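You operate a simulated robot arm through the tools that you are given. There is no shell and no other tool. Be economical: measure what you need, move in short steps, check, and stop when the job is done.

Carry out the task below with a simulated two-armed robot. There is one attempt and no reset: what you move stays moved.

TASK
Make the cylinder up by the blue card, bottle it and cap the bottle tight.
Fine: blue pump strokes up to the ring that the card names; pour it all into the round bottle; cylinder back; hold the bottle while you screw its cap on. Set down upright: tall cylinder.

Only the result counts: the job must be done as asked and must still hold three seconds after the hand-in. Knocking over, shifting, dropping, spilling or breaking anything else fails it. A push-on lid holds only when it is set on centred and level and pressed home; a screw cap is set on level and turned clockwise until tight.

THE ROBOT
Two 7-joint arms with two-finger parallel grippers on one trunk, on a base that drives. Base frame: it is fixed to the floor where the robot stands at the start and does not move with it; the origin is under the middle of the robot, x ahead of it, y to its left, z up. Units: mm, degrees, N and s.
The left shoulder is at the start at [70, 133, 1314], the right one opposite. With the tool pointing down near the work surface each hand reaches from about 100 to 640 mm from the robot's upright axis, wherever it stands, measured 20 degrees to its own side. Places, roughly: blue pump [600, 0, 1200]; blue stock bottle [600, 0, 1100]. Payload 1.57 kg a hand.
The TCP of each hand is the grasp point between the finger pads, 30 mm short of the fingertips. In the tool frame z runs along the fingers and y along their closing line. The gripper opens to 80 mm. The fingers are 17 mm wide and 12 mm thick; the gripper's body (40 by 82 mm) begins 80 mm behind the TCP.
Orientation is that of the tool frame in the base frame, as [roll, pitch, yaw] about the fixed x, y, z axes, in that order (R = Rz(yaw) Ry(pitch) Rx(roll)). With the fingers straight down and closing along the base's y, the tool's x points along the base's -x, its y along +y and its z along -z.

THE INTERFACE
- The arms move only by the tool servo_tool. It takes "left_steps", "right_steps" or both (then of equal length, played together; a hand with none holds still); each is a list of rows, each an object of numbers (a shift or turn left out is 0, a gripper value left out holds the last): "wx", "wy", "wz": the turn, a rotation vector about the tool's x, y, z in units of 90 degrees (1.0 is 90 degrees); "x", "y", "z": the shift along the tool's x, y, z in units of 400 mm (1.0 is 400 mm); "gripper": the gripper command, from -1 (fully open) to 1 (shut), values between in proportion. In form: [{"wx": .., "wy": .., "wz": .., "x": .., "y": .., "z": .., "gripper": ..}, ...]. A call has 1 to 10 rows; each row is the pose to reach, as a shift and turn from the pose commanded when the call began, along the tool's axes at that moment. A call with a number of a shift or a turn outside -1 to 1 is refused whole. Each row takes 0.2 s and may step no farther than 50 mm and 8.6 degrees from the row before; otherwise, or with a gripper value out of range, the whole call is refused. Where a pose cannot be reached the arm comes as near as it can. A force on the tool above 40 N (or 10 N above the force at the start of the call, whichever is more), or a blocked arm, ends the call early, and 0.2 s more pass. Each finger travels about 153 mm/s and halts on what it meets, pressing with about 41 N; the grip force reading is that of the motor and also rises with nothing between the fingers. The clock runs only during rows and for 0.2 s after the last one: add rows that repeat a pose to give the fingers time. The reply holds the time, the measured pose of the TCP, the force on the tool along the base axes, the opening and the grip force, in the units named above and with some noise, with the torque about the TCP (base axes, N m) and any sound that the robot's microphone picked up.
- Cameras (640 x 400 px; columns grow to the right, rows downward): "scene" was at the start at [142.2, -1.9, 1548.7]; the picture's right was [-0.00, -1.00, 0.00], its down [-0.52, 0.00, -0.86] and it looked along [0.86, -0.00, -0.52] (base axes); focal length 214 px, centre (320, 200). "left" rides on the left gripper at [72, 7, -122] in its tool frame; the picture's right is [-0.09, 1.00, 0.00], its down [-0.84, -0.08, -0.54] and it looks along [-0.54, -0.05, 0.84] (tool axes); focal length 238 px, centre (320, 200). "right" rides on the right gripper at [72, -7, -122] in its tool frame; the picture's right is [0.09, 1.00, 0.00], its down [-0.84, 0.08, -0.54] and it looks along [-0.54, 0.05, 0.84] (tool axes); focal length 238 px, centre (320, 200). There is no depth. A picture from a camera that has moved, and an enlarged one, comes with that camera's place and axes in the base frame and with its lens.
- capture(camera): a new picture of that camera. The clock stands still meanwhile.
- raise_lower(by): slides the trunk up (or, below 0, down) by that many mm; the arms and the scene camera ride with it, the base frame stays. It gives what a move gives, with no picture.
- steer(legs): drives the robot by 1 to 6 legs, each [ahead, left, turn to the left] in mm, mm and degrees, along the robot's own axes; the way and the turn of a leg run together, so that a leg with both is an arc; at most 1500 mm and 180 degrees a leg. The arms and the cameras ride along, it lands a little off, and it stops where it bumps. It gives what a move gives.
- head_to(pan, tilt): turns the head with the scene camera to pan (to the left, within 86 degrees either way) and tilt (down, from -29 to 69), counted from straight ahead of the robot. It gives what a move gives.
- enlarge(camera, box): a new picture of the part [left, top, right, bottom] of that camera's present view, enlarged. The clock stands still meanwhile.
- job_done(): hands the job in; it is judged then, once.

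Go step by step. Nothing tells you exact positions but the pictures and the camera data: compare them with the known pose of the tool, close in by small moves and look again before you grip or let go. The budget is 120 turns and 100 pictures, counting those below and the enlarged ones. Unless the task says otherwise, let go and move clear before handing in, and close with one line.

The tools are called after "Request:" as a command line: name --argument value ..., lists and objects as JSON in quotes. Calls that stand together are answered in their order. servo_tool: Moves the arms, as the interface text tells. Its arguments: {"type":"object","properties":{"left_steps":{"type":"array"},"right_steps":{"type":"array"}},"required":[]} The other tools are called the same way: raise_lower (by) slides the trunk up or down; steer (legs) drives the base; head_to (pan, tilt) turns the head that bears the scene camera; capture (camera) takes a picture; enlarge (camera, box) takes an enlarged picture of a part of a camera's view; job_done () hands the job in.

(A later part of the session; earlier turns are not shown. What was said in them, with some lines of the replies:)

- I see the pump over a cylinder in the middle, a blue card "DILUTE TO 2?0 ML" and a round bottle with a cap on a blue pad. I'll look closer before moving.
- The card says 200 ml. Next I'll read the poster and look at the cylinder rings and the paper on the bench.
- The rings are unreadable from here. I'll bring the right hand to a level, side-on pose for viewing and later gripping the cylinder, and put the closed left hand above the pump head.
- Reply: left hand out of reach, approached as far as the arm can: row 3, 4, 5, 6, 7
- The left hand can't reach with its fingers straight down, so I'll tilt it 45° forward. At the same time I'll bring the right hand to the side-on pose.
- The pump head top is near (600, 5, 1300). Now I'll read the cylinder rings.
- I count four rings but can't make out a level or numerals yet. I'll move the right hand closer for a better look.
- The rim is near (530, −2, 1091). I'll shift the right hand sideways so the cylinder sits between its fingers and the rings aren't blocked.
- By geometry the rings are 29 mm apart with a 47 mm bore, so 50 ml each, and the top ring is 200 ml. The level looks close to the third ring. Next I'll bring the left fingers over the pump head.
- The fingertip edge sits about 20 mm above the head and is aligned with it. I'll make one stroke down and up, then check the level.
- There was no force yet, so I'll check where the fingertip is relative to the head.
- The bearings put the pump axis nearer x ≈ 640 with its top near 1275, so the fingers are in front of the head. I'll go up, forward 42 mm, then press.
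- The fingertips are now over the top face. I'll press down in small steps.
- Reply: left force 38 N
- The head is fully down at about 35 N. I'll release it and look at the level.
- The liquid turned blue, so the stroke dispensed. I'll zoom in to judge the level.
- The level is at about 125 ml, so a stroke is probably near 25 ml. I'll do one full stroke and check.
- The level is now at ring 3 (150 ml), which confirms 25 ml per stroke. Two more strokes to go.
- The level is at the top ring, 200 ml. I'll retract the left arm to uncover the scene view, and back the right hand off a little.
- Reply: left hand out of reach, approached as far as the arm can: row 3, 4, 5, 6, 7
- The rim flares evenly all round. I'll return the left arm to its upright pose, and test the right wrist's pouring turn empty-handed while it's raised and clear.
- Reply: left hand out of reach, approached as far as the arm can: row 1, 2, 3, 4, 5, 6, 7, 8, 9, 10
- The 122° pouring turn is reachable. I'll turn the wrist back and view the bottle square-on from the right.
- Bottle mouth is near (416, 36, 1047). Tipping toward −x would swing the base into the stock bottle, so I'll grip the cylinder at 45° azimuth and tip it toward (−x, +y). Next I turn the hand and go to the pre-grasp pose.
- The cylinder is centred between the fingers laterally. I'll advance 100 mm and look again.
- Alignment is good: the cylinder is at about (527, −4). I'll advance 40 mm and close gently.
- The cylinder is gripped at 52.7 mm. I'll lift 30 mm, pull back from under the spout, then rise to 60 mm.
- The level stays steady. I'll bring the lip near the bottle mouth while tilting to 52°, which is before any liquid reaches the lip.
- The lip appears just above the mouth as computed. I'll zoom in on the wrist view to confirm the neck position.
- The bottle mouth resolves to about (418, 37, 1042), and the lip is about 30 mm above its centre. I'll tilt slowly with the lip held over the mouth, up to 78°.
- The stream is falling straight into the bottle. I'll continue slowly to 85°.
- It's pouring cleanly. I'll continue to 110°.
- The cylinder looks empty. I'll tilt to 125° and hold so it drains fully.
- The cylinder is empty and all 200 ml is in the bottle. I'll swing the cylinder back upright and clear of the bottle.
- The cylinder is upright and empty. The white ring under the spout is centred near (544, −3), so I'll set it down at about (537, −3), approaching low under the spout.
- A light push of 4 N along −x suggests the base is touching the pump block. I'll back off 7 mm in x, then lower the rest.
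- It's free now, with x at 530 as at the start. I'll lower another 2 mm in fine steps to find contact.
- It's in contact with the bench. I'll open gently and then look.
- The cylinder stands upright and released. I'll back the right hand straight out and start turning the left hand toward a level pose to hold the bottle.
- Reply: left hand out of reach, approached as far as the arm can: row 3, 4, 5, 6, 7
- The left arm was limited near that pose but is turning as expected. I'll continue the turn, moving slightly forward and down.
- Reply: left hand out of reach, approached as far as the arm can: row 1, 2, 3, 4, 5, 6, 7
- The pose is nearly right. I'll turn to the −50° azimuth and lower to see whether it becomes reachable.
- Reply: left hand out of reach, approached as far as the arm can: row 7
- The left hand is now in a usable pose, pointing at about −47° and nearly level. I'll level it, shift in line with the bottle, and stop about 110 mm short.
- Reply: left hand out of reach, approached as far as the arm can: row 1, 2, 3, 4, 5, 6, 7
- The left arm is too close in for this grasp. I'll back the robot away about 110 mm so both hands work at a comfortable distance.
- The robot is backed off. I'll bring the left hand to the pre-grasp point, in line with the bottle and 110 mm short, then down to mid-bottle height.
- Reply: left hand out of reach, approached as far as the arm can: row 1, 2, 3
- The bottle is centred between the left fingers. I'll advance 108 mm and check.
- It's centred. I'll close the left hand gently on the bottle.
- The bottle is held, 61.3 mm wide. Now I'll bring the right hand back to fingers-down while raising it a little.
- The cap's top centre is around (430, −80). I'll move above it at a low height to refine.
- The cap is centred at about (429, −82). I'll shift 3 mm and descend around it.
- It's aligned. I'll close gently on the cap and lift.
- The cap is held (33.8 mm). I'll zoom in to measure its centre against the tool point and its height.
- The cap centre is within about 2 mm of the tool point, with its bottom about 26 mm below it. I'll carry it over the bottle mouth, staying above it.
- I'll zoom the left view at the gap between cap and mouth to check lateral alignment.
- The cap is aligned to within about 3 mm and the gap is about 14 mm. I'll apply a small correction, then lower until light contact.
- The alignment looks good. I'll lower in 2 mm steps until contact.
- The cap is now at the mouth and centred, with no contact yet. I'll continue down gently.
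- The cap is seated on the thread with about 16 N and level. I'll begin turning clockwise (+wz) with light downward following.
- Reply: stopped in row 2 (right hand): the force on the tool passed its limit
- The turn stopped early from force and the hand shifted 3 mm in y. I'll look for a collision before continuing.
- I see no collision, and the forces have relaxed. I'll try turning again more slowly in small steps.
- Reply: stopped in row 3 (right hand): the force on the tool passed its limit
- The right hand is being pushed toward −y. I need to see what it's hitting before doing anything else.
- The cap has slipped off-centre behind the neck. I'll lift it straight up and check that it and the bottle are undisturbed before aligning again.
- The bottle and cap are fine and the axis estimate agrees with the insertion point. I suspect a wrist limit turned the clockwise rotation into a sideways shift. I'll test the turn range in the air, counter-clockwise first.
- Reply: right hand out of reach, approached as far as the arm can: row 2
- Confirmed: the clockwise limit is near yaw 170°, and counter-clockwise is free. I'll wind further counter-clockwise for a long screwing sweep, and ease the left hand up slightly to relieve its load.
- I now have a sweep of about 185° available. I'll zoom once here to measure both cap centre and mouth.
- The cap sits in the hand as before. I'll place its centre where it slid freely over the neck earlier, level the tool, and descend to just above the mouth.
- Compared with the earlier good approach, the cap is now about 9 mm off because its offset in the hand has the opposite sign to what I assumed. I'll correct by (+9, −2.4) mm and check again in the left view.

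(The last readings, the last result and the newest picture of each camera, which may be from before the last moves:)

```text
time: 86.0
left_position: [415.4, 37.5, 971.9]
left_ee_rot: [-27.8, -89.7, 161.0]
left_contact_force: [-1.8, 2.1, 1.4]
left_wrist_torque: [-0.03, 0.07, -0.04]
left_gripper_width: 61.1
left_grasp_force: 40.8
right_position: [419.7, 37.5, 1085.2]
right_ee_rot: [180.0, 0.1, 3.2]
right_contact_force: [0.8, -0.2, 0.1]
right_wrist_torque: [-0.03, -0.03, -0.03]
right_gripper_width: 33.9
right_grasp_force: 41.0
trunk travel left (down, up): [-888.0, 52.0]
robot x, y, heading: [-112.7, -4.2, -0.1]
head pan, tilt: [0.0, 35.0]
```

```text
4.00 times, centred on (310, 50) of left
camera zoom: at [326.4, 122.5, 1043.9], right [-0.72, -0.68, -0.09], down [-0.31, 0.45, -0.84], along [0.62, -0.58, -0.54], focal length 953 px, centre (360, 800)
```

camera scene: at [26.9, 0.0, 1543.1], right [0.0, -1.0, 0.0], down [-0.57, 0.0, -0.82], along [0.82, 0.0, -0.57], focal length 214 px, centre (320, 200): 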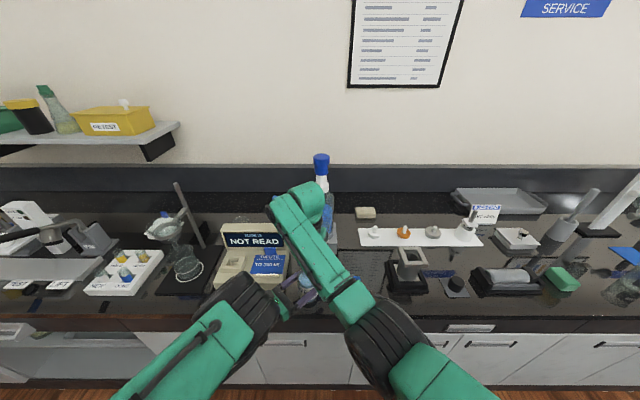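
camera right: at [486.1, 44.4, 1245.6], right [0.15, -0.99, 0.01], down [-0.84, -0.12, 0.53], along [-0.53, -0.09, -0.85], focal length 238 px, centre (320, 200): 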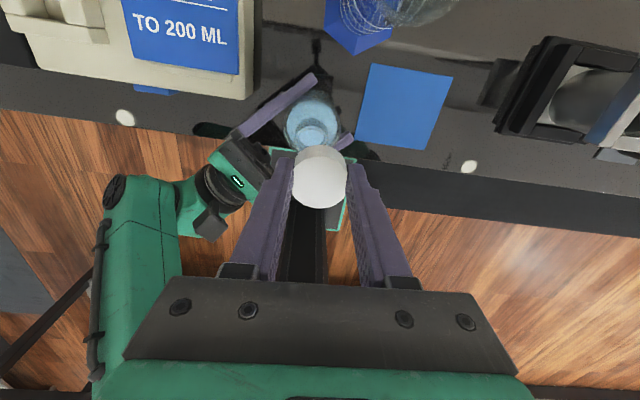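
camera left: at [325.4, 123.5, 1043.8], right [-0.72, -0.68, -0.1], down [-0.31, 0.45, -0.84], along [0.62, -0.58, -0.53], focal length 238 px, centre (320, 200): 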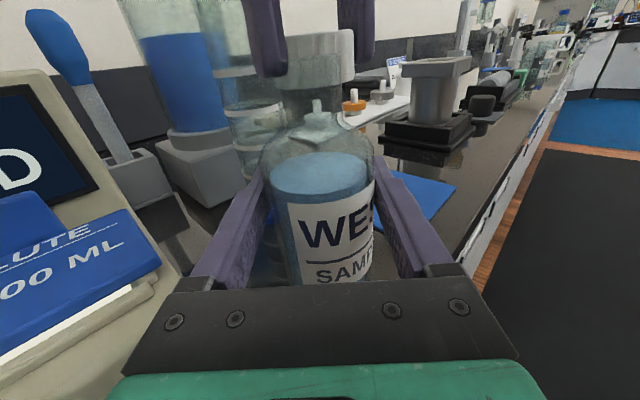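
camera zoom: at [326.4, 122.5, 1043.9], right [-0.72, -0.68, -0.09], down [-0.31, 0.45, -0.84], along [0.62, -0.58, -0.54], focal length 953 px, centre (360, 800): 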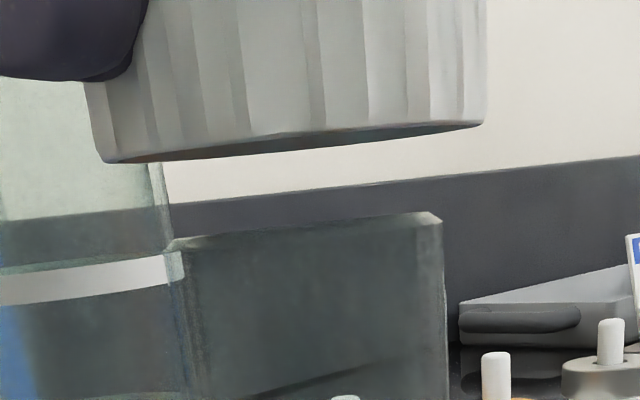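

The cap is now centred to within about 1 mm. I'll make a tiny trim and descend onto the neck.

Request:
servo_tool --right_steps '[{"x": 0.003, "y": 0.0014}, {"x": 0.003, "y": 0.0014, "z": 0.012}, {"x": 0.003, "y": 0.0014, "z": 0.024}, {"x": 0.003, "y": 0.0014, "z": 0.034}, {"x": 0.003, "y": 0.0014, "z": 0.042}, {"x": 0.003, "y": 0.0014, "z": 0.047}, {"x": 0.003, "y": 0.0014, "z": 0.051}, {"x": 0.003, "y": 0.0014, "z": 0.054}]'

Request:
enlarge --camera "left" --box '[230, 10, 390, 150]'

```text
time: 87.7
left_position: [416.1, 36.5, 972.3]
left_ee_rot: [-48.0, -89.8, -178.3]
left_contact_force: [3.4, -1.8, -0.4]
left_wrist_torque: [-0.5, -0.23, 0.02]
left_gripper_width: 60.9
left_grasp_force: 40.8
right_position: [420.6, 37.8, 1068.4]
right_ee_rot: [-179.7, -0.4, 3.4]
right_contact_force: [-3.1, -1.1, 10.7]
right_wrist_torque: [-0.23, 0.15, -0.02]
right_gripper_width: 33.8
right_grasp_force: 40.8
trunk travel left (down, up): [-888.0, 52.0]
robot x, y, heading: [-112.6, -0.5, 0.2]
head pan, tilt: [0.0, 35.0]
stopped in row 8 (right hand): the force on the tool passed its limit (the readings are from after the stop); the commanded pose is now the measured one
```

```text
2.86 times, centred on (310, 80) of left
camera zoom: at [326.5, 122.0, 1044.2], right [-0.72, -0.69, -0.1], down [-0.31, 0.45, -0.84], along [0.62, -0.57, -0.54], focal length 681 px, centre (349, 543)
```

zoom: 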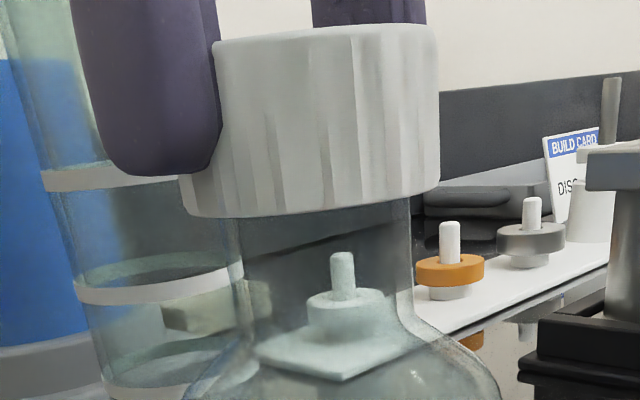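

The cap is over the neck and resting on the thread. Now I'll turn clockwise while moving the tool point so the cap centre stays on the axis.

Request:
servo_tool --right_steps '[{"wz": 0.089, "x": -0.001, "y": 0.0015}, {"wz": 0.178, "x": -0.0012, "y": 0.0025, "z": 0.0005}, {"wz": 0.267, "x": -0.0015, "y": 0.0032, "z": 0.001}, {"wz": 0.356, "x": -0.0019, "y": 0.004, "z": 0.0015}, {"wz": 0.444, "x": -0.0024, "y": 0.0047, "z": 0.002}, {"wz": 0.533, "x": -0.003, "y": 0.0053, "z": 0.0025}, {"wz": 0.622, "x": -0.0036, "y": 0.0058, "z": 0.003}, {"wz": 0.711, "x": -0.0044, "y": 0.0062, "z": 0.0035}, {"wz": 0.8, "x": -0.0051, "y": 0.0065, "z": 0.004}, {"wz": 0.889, "x": -0.006, "y": 0.0067, "z": 0.0045}]'

```text
time: 89.9
left_position: [415.3, 38.2, 972.5]
left_ee_rot: [-78.5, -89.8, -147.7]
left_contact_force: [12.7, -3.5, -4.0]
left_wrist_torque: [-1.08, -0.16, 0.14]
left_gripper_width: 61.1
left_grasp_force: 41.4
right_position: [418.4, 32.6, 1065.7]
right_ee_rot: [-179.7, 0.1, -76.8]
right_contact_force: [-8.1, -2.4, 27.2]
right_wrist_torque: [-0.09, 0.36, -0.01]
right_gripper_width: 33.6
right_grasp_force: 40.8
trunk travel left (down, up): [-888.0, 52.0]
robot x, y, heading: [-107.9, -2.3, 0.2]
head pan, tilt: [0.0, 35.0]
```

It turned 80° freely and sank about 2.7 mm. I'll continue another 80° with a small lateral trim to reduce side force.

Request:
servo_tool --right_steps '[{"wz": 0.089, "x": -0.0046, "y": 0.0036, "z": 0.0005}, {"wz": 0.178, "x": -0.0047, "y": 0.0045, "z": 0.001}, {"wz": 0.267, "x": -0.005, "y": 0.0052, "z": 0.0015}, {"wz": 0.356, "x": -0.0054, "y": 0.006, "z": 0.002}, {"wz": 0.444, "x": -0.0059, "y": 0.0067, "z": 0.0025}, {"wz": 0.533, "x": -0.0065, "y": 0.0073, "z": 0.003}, {"wz": 0.622, "x": -0.0071, "y": 0.0078, "z": 0.0035}, {"wz": 0.711, "x": -0.0079, "y": 0.0082, "z": 0.004}, {"wz": 0.8, "x": -0.0086, "y": 0.0085, "z": 0.0045}, {"wz": 0.889, "x": -0.0095, "y": 0.0087, "z": 0.005}]'

```text
time: 92.0
left_position: [416.4, 38.7, 973.0]
left_ee_rot: [-76.8, -89.7, -149.5]
left_contact_force: [1.7, -0.9, 2.0]
left_wrist_torque: [0.2, 0.4, 0.03]
left_gripper_width: 60.8
left_grasp_force: 40.8
right_position: [413.0, 35.8, 1064.8]
right_ee_rot: [179.9, 0.2, -147.8]
right_contact_force: [-5.8, 0.9, 9.3]
right_wrist_torque: [0.14, 0.21, 0.05]
right_gripper_width: 34.0
right_grasp_force: 41.2
trunk travel left (down, up): [-888.0, 52.0]
robot x, y, heading: [-111.8, 5.8, -0.1]
head pan, tilt: [0.0, 35.0]
stopped in row 10 (right hand): the force on the tool passed its limit (the readings are from after the stop); the commanded pose is now the measured one
```

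The cap has turned about 151° in total and the wrist is near its limit. I'll release, recentre on the axis, and wind back counter-clockwise to regrip.

Request:
servo_tool --right_steps '[{"gripper": -0.1}, {"gripper": -0.3}, {"gripper": -0.3, "x": -0.0085, "y": 0.0005}, {"x": -0.0085, "y": 0.0005, "wz": -0.09}, {"x": -0.0085, "y": 0.0005, "wz": -0.18}, {"x": -0.0085, "y": 0.0005, "wz": -0.27}, {"x": -0.0085, "y": 0.0005, "wz": -0.36}, {"x": -0.0085, "y": 0.0005, "wz": -0.45}, {"x": -0.0085, "y": 0.0005, "wz": -0.54}, {"x": -0.0085, "y": 0.0005, "wz": -0.63}]'

Request:
enlarge --camera "left" --box '[230, 10, 390, 150]'

```text
time: 94.2
left_position: [417.7, 37.7, 972.8]
left_ee_rot: [-79.8, -89.8, -146.4]
left_contact_force: [-1.2, -0.4, 9.1]
left_wrist_torque: [-0.22, -0.26, 0.01]
left_gripper_width: 61.3
left_grasp_force: 41.2
right_position: [415.8, 38.8, 1063.2]
right_ee_rot: [180.0, 0.1, -90.9]
right_contact_force: [-0.4, -0.9, 0.1]
right_wrist_torque: [0.02, 0.01, -0.01]
right_gripper_width: 51.9
right_grasp_force: 0.1
trunk travel left (down, up): [-888.0, 52.0]
robot x, y, heading: [-110.1, 2.1, -0.0]
head pan, tilt: [0.0, 35.0]
```

```text
2.86 times, centred on (310, 80) of left
camera zoom: at [326.8, 122.0, 1044.4], right [-0.72, -0.69, -0.1], down [-0.32, 0.45, -0.84], along [0.62, -0.57, -0.54], focal length 681 px, centre (349, 543)
```

zoom: 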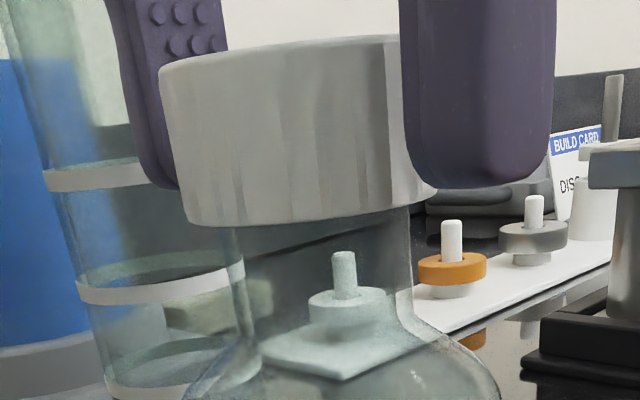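

The cap sits level on the neck. I'll finish winding back to about yaw +10° and regrip.

Request:
servo_tool --right_steps '[{"wz": -0.09}, {"wz": -0.18}, {"wz": -0.27}, {"wz": -0.36}, {"wz": -0.45}, {"wz": -0.54}, {"wz": -0.63}, {"wz": -0.72}, {"wz": -0.81}, {"wz": -0.9}]'

Request:
servo_tool --right_steps '[{"wz": -0.09}, {"wz": -0.18}, {"wz": -0.27}, {"wz": -0.36}, {"wz": -0.36}]'

```text
time: 96.4
left_position: [416.9, 38.5, 973.0]
left_ee_rot: [-82.2, -89.7, -144.0]
left_contact_force: [0.0, -0.6, 12.3]
left_wrist_torque: [-0.4, -0.24, 0.04]
left_gripper_width: 60.9
left_grasp_force: 41.1
right_position: [415.7, 37.5, 1064.4]
right_ee_rot: [-179.9, 0.1, -10.1]
right_contact_force: [0.1, 1.0, 0.7]
right_wrist_torque: [0.02, 0.04, 0.0]
right_gripper_width: 52.0
right_grasp_force: 0.1
trunk travel left (down, up): [-888.0, 52.0]
robot x, y, heading: [-113.2, 1.0, 0.0]
head pan, tilt: [0.0, 35.0]
```

```text
time: 97.6
left_position: [416.4, 37.4, 971.7]
left_ee_rot: [-83.3, -89.7, -142.9]
left_contact_force: [0.6, -0.6, 12.1]
left_wrist_torque: [-0.29, -0.05, 0.03]
left_gripper_width: 60.9
left_grasp_force: 41.0
right_position: [416.6, 39.1, 1063.6]
right_ee_rot: [-179.9, -0.1, 22.4]
right_contact_force: [-1.2, -0.2, -0.6]
right_wrist_torque: [-0.01, -0.01, -0.02]
right_gripper_width: 51.9
right_grasp_force: 0.2
trunk travel left (down, up): [-888.0, 52.0]
robot x, y, heading: [-110.7, -0.6, 0.3]
head pan, tilt: [0.0, 35.0]
```

Regrip gently and turn 80° clockwise.

Request:
servo_tool --right_steps '[{"gripper": 0.05}, {"gripper": 1}, {"gripper": 1}]'

Request:
servo_tool --right_steps '[{"wz": 0.09}, {"wz": 0.18}, {"wz": 0.27, "z": 0.0005}, {"wz": 0.36, "z": 0.0005}, {"wz": 0.45, "z": 0.001}, {"wz": 0.54, "z": 0.001}, {"wz": 0.63, "z": 0.0015}, {"wz": 0.72, "z": 0.0015}, {"wz": 0.81, "z": 0.002}, {"wz": 0.9, "z": 0.002}]'

```text
time: 98.4
left_position: [416.1, 37.9, 972.2]
left_ee_rot: [-85.3, -89.7, -140.9]
left_contact_force: [-2.4, 3.3, 12.6]
left_wrist_torque: [-0.57, -0.15, 0.06]
left_gripper_width: 61.2
left_grasp_force: 41.4
right_position: [414.7, 37.6, 1064.4]
right_ee_rot: [-179.8, -0.1, 22.2]
right_contact_force: [3.1, -3.5, -0.2]
right_wrist_torque: [-0.12, -0.09, 0.0]
right_gripper_width: 37.4
right_grasp_force: 41.1
trunk travel left (down, up): [-888.0, 52.0]
robot x, y, heading: [-111.1, 3.7, 0.1]
head pan, tilt: [0.0, 35.0]
```

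```text
time: 100.6
left_position: [415.8, 37.9, 971.8]
left_ee_rot: [-83.0, -89.8, -143.2]
left_contact_force: [-5.3, 3.4, 14.7]
left_wrist_torque: [-0.04, -0.13, -0.06]
left_gripper_width: 60.7
left_grasp_force: 40.4
right_position: [415.7, 38.0, 1062.2]
right_ee_rot: [-180.0, 0.2, -58.8]
right_contact_force: [7.3, -2.7, -0.5]
right_wrist_torque: [-0.09, -0.24, 0.01]
right_gripper_width: 37.3
right_grasp_force: 41.2
trunk travel left (down, up): [-888.0, 52.0]
robot x, y, heading: [-107.0, -2.8, -0.1]
head pan, tilt: [0.0, 35.0]
```

The cap is now gripped on its full diameter (37.4 mm) and turning smoothly. I'll continue another 80°.

Request:
servo_tool --right_steps '[{"wz": 0.09}, {"wz": 0.18}, {"wz": 0.27, "z": 0.0005}, {"wz": 0.36, "z": 0.0005}, {"wz": 0.45, "z": 0.001}, {"wz": 0.54, "z": 0.001}, {"wz": 0.63, "z": 0.0015}, {"wz": 0.72, "z": 0.0015}, {"wz": 0.81, "z": 0.002}, {"wz": 0.9, "z": 0.002}]'

Request:
servo_tool --right_steps '[{"wz": 0.07}, {"wz": 0.14}, {"wz": 0.21, "z": 0.0005}, {"wz": 0.28, "z": 0.001}]'

```text
time: 102.8
left_position: [416.3, 37.7, 972.5]
left_ee_rot: [-91.1, -89.6, -135.0]
left_contact_force: [22.2, -18.2, -6.3]
left_wrist_torque: [0.22, 0.43, -0.45]
left_gripper_width: 61.3
left_grasp_force: 40.7
right_position: [415.6, 37.0, 1062.0]
right_ee_rot: [180.0, -0.1, -140.0]
right_contact_force: [-22.0, 18.4, 25.9]
right_wrist_torque: [1.09, 0.96, 0.64]
right_gripper_width: 37.7
right_grasp_force: 40.9
trunk travel left (down, up): [-888.0, 52.0]
robot x, y, heading: [-106.7, -4.2, 0.3]
head pan, tilt: [0.0, 35.0]
```

```text
time: 103.8
left_position: [416.9, 39.4, 972.4]
left_ee_rot: [-58.5, -89.6, -167.7]
left_contact_force: [10.1, -1.6, 8.0]
left_wrist_torque: [-0.2, 0.32, -0.85]
left_gripper_width: 60.9
left_grasp_force: 41.4
right_position: [419.0, 36.5, 1061.0]
right_ee_rot: [179.9, 0.1, -165.5]
right_contact_force: [-9.4, 6.2, 2.7]
right_wrist_torque: [0.67, 0.34, 0.96]
right_gripper_width: 37.3
right_grasp_force: 40.4
trunk travel left (down, up): [-888.0, 52.0]
robot x, y, heading: [-109.7, -1.4, 0.3]
head pan, tilt: [0.0, 35.0]
```

Torque is now up to about 1 N·m with an equal reaction in the left hand, so the cap is tightening. I'll regrip once more to finish it.

Request:
servo_tool --right_steps '[{"wz": 0.06}, {"wz": 0.12}]'

Request:
servo_tool --right_steps '[{"gripper": -0.1}, {"gripper": -0.3}, {"gripper": -0.3}, {"wz": -0.09}, {"wz": -0.18}, {"wz": -0.27}, {"wz": -0.36}, {"wz": -0.45}, {"wz": -0.54}, {"wz": -0.63}]'

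Request:
enlarge --camera "left" --box '[230, 10, 390, 150]'

```text
time: 104.4
left_position: [417.3, 39.1, 971.5]
left_ee_rot: [-102.6, -89.8, -123.5]
left_contact_force: [3.5, 3.5, 6.1]
left_wrist_torque: [-0.44, -0.5, -0.53]
left_gripper_width: 60.8
left_grasp_force: 40.5
right_position: [419.9, 33.2, 1060.7]
right_ee_rot: [-179.8, 0.0, -176.3]
right_contact_force: [0.2, 1.1, 2.3]
right_wrist_torque: [0.34, 0.16, 0.64]
right_gripper_width: 34.2
right_grasp_force: 41.1
trunk travel left (down, up): [-888.0, 52.0]
robot x, y, heading: [-108.2, 0.1, 0.1]
head pan, tilt: [0.0, 35.0]
```

```text
time: 106.6
left_position: [419.0, 39.3, 971.2]
left_ee_rot: [-106.8, -89.8, -119.5]
left_contact_force: [-2.1, 2.6, -0.6]
left_wrist_torque: [-0.19, -0.05, -0.01]
left_gripper_width: 60.9
left_grasp_force: 41.0
right_position: [414.9, 39.2, 1060.5]
right_ee_rot: [179.7, 0.1, -118.7]
right_contact_force: [1.6, -2.2, -1.0]
right_wrist_torque: [-0.06, -0.02, -0.06]
right_gripper_width: 53.7
right_grasp_force: 0.7
trunk travel left (down, up): [-888.0, 52.0]
robot x, y, heading: [-109.3, 0.2, 0.2]
head pan, tilt: [0.0, 35.0]
```

```text
2.86 times, centred on (310, 80) of left
camera zoom: at [327.9, 122.4, 1043.4], right [-0.72, -0.69, -0.1], down [-0.32, 0.45, -0.84], along [0.62, -0.57, -0.54], focal length 681 px, centre (349, 543)
```

zoom: 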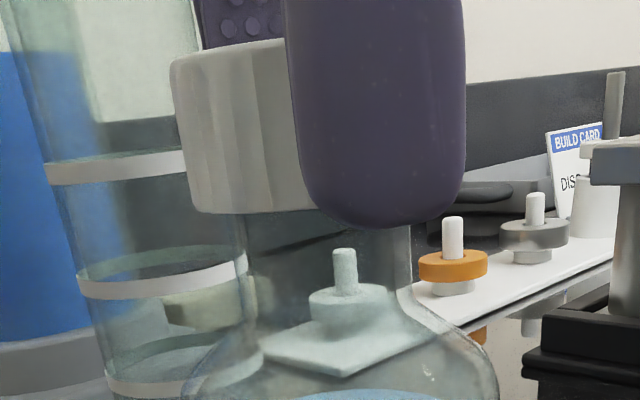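

The gripper slipped slightly at the wrist limit, so I'll do another regrip. Winding back to about yaw +20°.

Request:
servo_tool --right_steps '[{"wz": -0.09}, {"wz": -0.18}, {"wz": -0.27}, {"wz": -0.36}, {"wz": -0.45}, {"wz": -0.54}, {"wz": -0.63}, {"wz": -0.72}, {"wz": -0.81}, {"wz": -0.9}]'

Request:
servo_tool --right_steps '[{"wz": -0.09}, {"wz": -0.18}, {"wz": -0.27}, {"wz": -0.36}, {"wz": -0.45}, {"wz": -0.54}, {"wz": -0.63}, {"wz": -0.67}, {"wz": -0.67}]'

Request:
enlarge --camera "right" --box '[240, 70, 400, 230]'

```text
time: 108.8
left_position: [418.3, 38.2, 970.3]
left_ee_rot: [-106.8, -89.9, -119.4]
left_contact_force: [-1.0, -0.1, 0.4]
left_wrist_torque: [-0.06, -0.01, 0.0]
left_gripper_width: 60.7
left_grasp_force: 41.4
right_position: [417.1, 37.7, 1060.1]
right_ee_rot: [-179.8, 0.3, -37.9]
right_contact_force: [-0.6, 0.8, 0.2]
right_wrist_torque: [0.0, -0.04, 0.02]
right_gripper_width: 52.2
right_grasp_force: 0.0
trunk travel left (down, up): [-888.0, 52.0]
robot x, y, heading: [-110.4, 0.5, 0.3]
head pan, tilt: [0.0, 35.0]
```

```text
time: 110.8
left_position: [418.0, 36.7, 970.0]
left_ee_rot: [-105.6, -89.8, -120.6]
left_contact_force: [-0.1, -0.3, 1.1]
left_wrist_torque: [-0.07, 0.0, 0.0]
left_gripper_width: 61.1
left_grasp_force: 40.8
right_position: [416.7, 37.6, 1061.8]
right_ee_rot: [-179.7, 0.0, 22.3]
right_contact_force: [-0.1, -0.2, 0.3]
right_wrist_torque: [-0.04, 0.02, -0.02]
right_gripper_width: 52.1
right_grasp_force: 0.0
trunk travel left (down, up): [-888.0, 52.0]
robot x, y, heading: [-112.9, -3.9, -0.2]
head pan, tilt: [0.0, 35.0]
```

```text
2.50 times, centred on (320, 150) of right
camera zoom: at [482.0, 72.8, 1182.1], right [0.46, -0.89, 0.0], down [-0.74, -0.39, 0.54], along [-0.48, -0.25, -0.84], focal length 596 px, centre (320, 325)
```

zoom: 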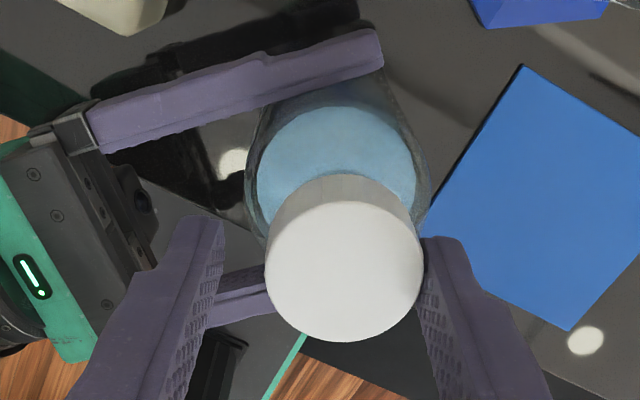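

The cap sits about 5 mm toward one finger because the bottle was pulled along slightly. I'll recentre the hand on it, close, and turn.

Request:
servo_tool --right_steps '[{"y": 0.006, "x": -0.001}, {"y": 0.0125, "x": -0.0025}, {"y": 0.0125, "x": -0.0025, "gripper": 0.0}, {"y": 0.0125, "x": -0.0025, "gripper": 1}, {"y": 0.0125, "x": -0.0025, "gripper": 1}]'

Request:
servo_tool --right_steps '[{"wz": 0.09}, {"wz": 0.18}, {"wz": 0.27}, {"wz": 0.36}, {"wz": 0.45}]'

```text
time: 112.0
left_position: [417.4, 37.7, 971.5]
left_ee_rot: [-106.8, -89.8, -119.6]
left_contact_force: [-3.7, 4.1, 0.4]
left_wrist_torque: [-0.5, -0.34, 0.02]
left_gripper_width: 60.8
left_grasp_force: 41.3
right_position: [419.3, 33.6, 1060.6]
right_ee_rot: [-179.8, 0.0, 22.2]
right_contact_force: [3.5, -4.4, 0.1]
right_wrist_torque: [-0.06, -0.04, 0.01]
right_gripper_width: 37.3
right_grasp_force: 40.5
trunk travel left (down, up): [-888.0, 52.0]
robot x, y, heading: [-112.0, 1.6, -0.1]
head pan, tilt: [0.0, 35.0]
```

```text
time: 113.2
left_position: [418.2, 37.3, 971.4]
left_ee_rot: [-109.2, -89.8, -117.1]
left_contact_force: [0.7, -1.0, 0.4]
left_wrist_torque: [-0.3, 0.0, -1.01]
left_gripper_width: 60.7
left_grasp_force: 40.6
right_position: [418.0, 34.3, 1059.6]
right_ee_rot: [-179.8, 0.3, -18.1]
right_contact_force: [-1.5, 0.8, 1.1]
right_wrist_torque: [0.35, 0.12, 1.01]
right_gripper_width: 35.4
right_grasp_force: 40.7
trunk travel left (down, up): [-888.0, 52.0]
robot x, y, heading: [-112.1, -2.6, 0.0]
head pan, tilt: [0.0, 35.0]
```

Torque rose straight to 1.0 N·m with almost no side force, so the cap looks tight. I'll give one more short turn to confirm.

Request:
servo_tool --right_steps '[{"wz": 0.08}, {"wz": 0.16}, {"wz": 0.24}, {"wz": 0.32}]'

```text
time: 114.2
left_position: [418.5, 37.6, 970.2]
left_ee_rot: [-101.3, -89.7, -125.0]
left_contact_force: [-3.9, -12.3, -0.1]
left_wrist_torque: [0.7, -0.24, -0.99]
left_gripper_width: 61.0
left_grasp_force: 41.3
right_position: [419.1, 34.2, 1060.2]
right_ee_rot: [-179.7, 0.3, -47.0]
right_contact_force: [4.4, 11.8, 0.7]
right_wrist_torque: [0.38, -0.1, 0.95]
right_gripper_width: 37.1
right_grasp_force: 41.2
trunk travel left (down, up): [-888.0, 52.0]
robot x, y, heading: [-112.5, 2.4, 0.2]
head pan, tilt: [0.0, 35.0]
```

Torque is saturated at about 1 N·m with no further sinking, so the cap is tight. I'll open the right hand and lift it clear.

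Request:
servo_tool --right_steps '[{"gripper": 0.0}, {"gripper": -0.3}, {"gripper": -0.6}, {"gripper": -0.6, "z": -0.05}, {"gripper": -0.6, "z": -0.15}, {"z": -0.26}, {"z": -0.36}]'

Request:
servo_tool --left_steps '[{"gripper": 0.3}, {"gripper": -0.6}, {"gripper": -0.75}, {"gripper": -1}, {"gripper": -1}]'

```text
time: 115.8
left_position: [416.9, 37.5, 972.1]
left_ee_rot: [-112.8, -89.7, -113.4]
left_contact_force: [-1.5, -0.1, -0.2]
left_wrist_torque: [-0.06, 0.0, 0.01]
left_gripper_width: 60.9
left_grasp_force: 41.0
right_position: [417.8, 32.7, 1206.2]
right_ee_rot: [-179.9, 0.1, -47.0]
right_contact_force: [0.5, -0.1, 0.6]
right_wrist_torque: [0.03, 0.04, 0.05]
right_gripper_width: 63.8
right_grasp_force: 0.1
trunk travel left (down, up): [-888.0, 52.0]
robot x, y, heading: [-114.2, 0.1, 0.0]
head pan, tilt: [0.0, 35.0]
```

```text
time: 117.0
left_position: [418.1, 39.1, 971.4]
left_ee_rot: [-102.8, -89.8, -123.5]
left_contact_force: [-0.1, -0.4, -0.1]
left_wrist_torque: [0.01, 0.0, 0.05]
left_gripper_width: 80.1
left_grasp_force: 0.1
right_position: [418.8, 32.0, 1207.3]
right_ee_rot: [-179.8, 0.2, -47.0]
right_contact_force: [0.1, -0.4, -0.5]
right_wrist_torque: [-0.01, -0.01, 0.0]
right_gripper_width: 64.0
right_grasp_force: 0.1
trunk travel left (down, up): [-888.0, 52.0]
robot x, y, heading: [-109.0, 1.2, -0.0]
head pan, tilt: [0.0, 35.0]
```

Both hands are open. I'll back the left hand straight out and move the right hand aside, then take the last picture.

Request:
servo_tool --left_steps '[{"z": -0.04}, {"z": -0.1}, {"z": -0.18}, {"z": -0.26}, {"z": -0.3}]'

Request:
servo_tool --right_steps '[{"z": -0.1}, {"z": -0.2}, {"z": -0.25, "x": 0.06, "y": 0.06}, {"z": -0.25, "x": 0.13, "y": 0.13}, {"z": -0.25, "x": 0.2, "y": 0.2}, {"z": -0.25, "x": 0.27, "y": 0.27}]'

Request:
enlarge --camera "scene" --box '[230, 160, 400, 340]'

```text
time: 118.2
left_position: [335.3, 125.9, 971.3]
left_ee_rot: [-88.9, -89.7, -137.4]
left_contact_force: [0.0, 0.1, 0.6]
left_wrist_torque: [0.01, -0.01, 0.02]
left_gripper_width: 80.1
left_grasp_force: 0.0
right_position: [419.6, 34.0, 1205.9]
right_ee_rot: [-180.0, 0.2, -47.0]
right_contact_force: [0.5, 0.1, 0.2]
right_wrist_torque: [0.02, -0.03, 0.01]
right_gripper_width: 64.0
right_grasp_force: 0.1
trunk travel left (down, up): [-888.0, 52.0]
robot x, y, heading: [-109.4, -1.4, -0.1]
head pan, tilt: [0.0, 35.0]
```

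```text
time: 119.6
left_position: [334.0, 123.1, 971.9]
left_ee_rot: [-109.8, -89.6, -116.4]
left_contact_force: [-0.3, -0.6, 0.7]
left_wrist_torque: [0.02, -0.01, 0.03]
left_gripper_width: 80.3
left_grasp_force: 0.1
right_position: [411.7, -125.7, 1302.9]
right_ee_rot: [-180.0, 0.3, -47.0]
right_contact_force: [-0.2, -0.3, -0.1]
right_wrist_torque: [0.07, 0.0, -0.01]
right_gripper_width: 64.2
right_grasp_force: 0.1
trunk travel left (down, up): [-888.0, 52.0]
robot x, y, heading: [-112.8, -0.9, -0.0]
head pan, tilt: [0.0, 35.0]
```

```text
2.22 times, centred on (315, 250) of scene
camera zoom: at [29.3, -3.9, 1542.7], right [0.0, -1.0, 0.0], down [-0.57, 0.0, -0.82], along [0.82, 0.0, -0.57], focal length 477 px, centre (331, 89)
```

zoom: 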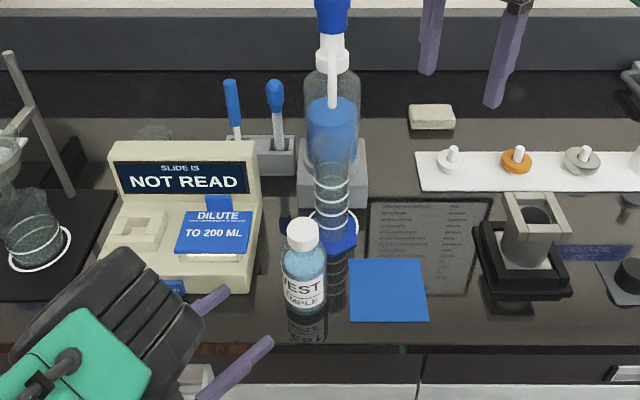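

The bottle stands upright with its cap on level, the empty cylinder is upright at its place, and both hands are clear. I'm handing in.

Request:
job_done

```text
The job is handed in.
```

I made the cylinder up to 200 ml, poured it all into the round bottle, set the cylinder back upright, and screwed the cap on until the torque levelled off at about 1 N·m; the first try at the cap slipped, and the bottle ended up a few millimetres from where it stood.
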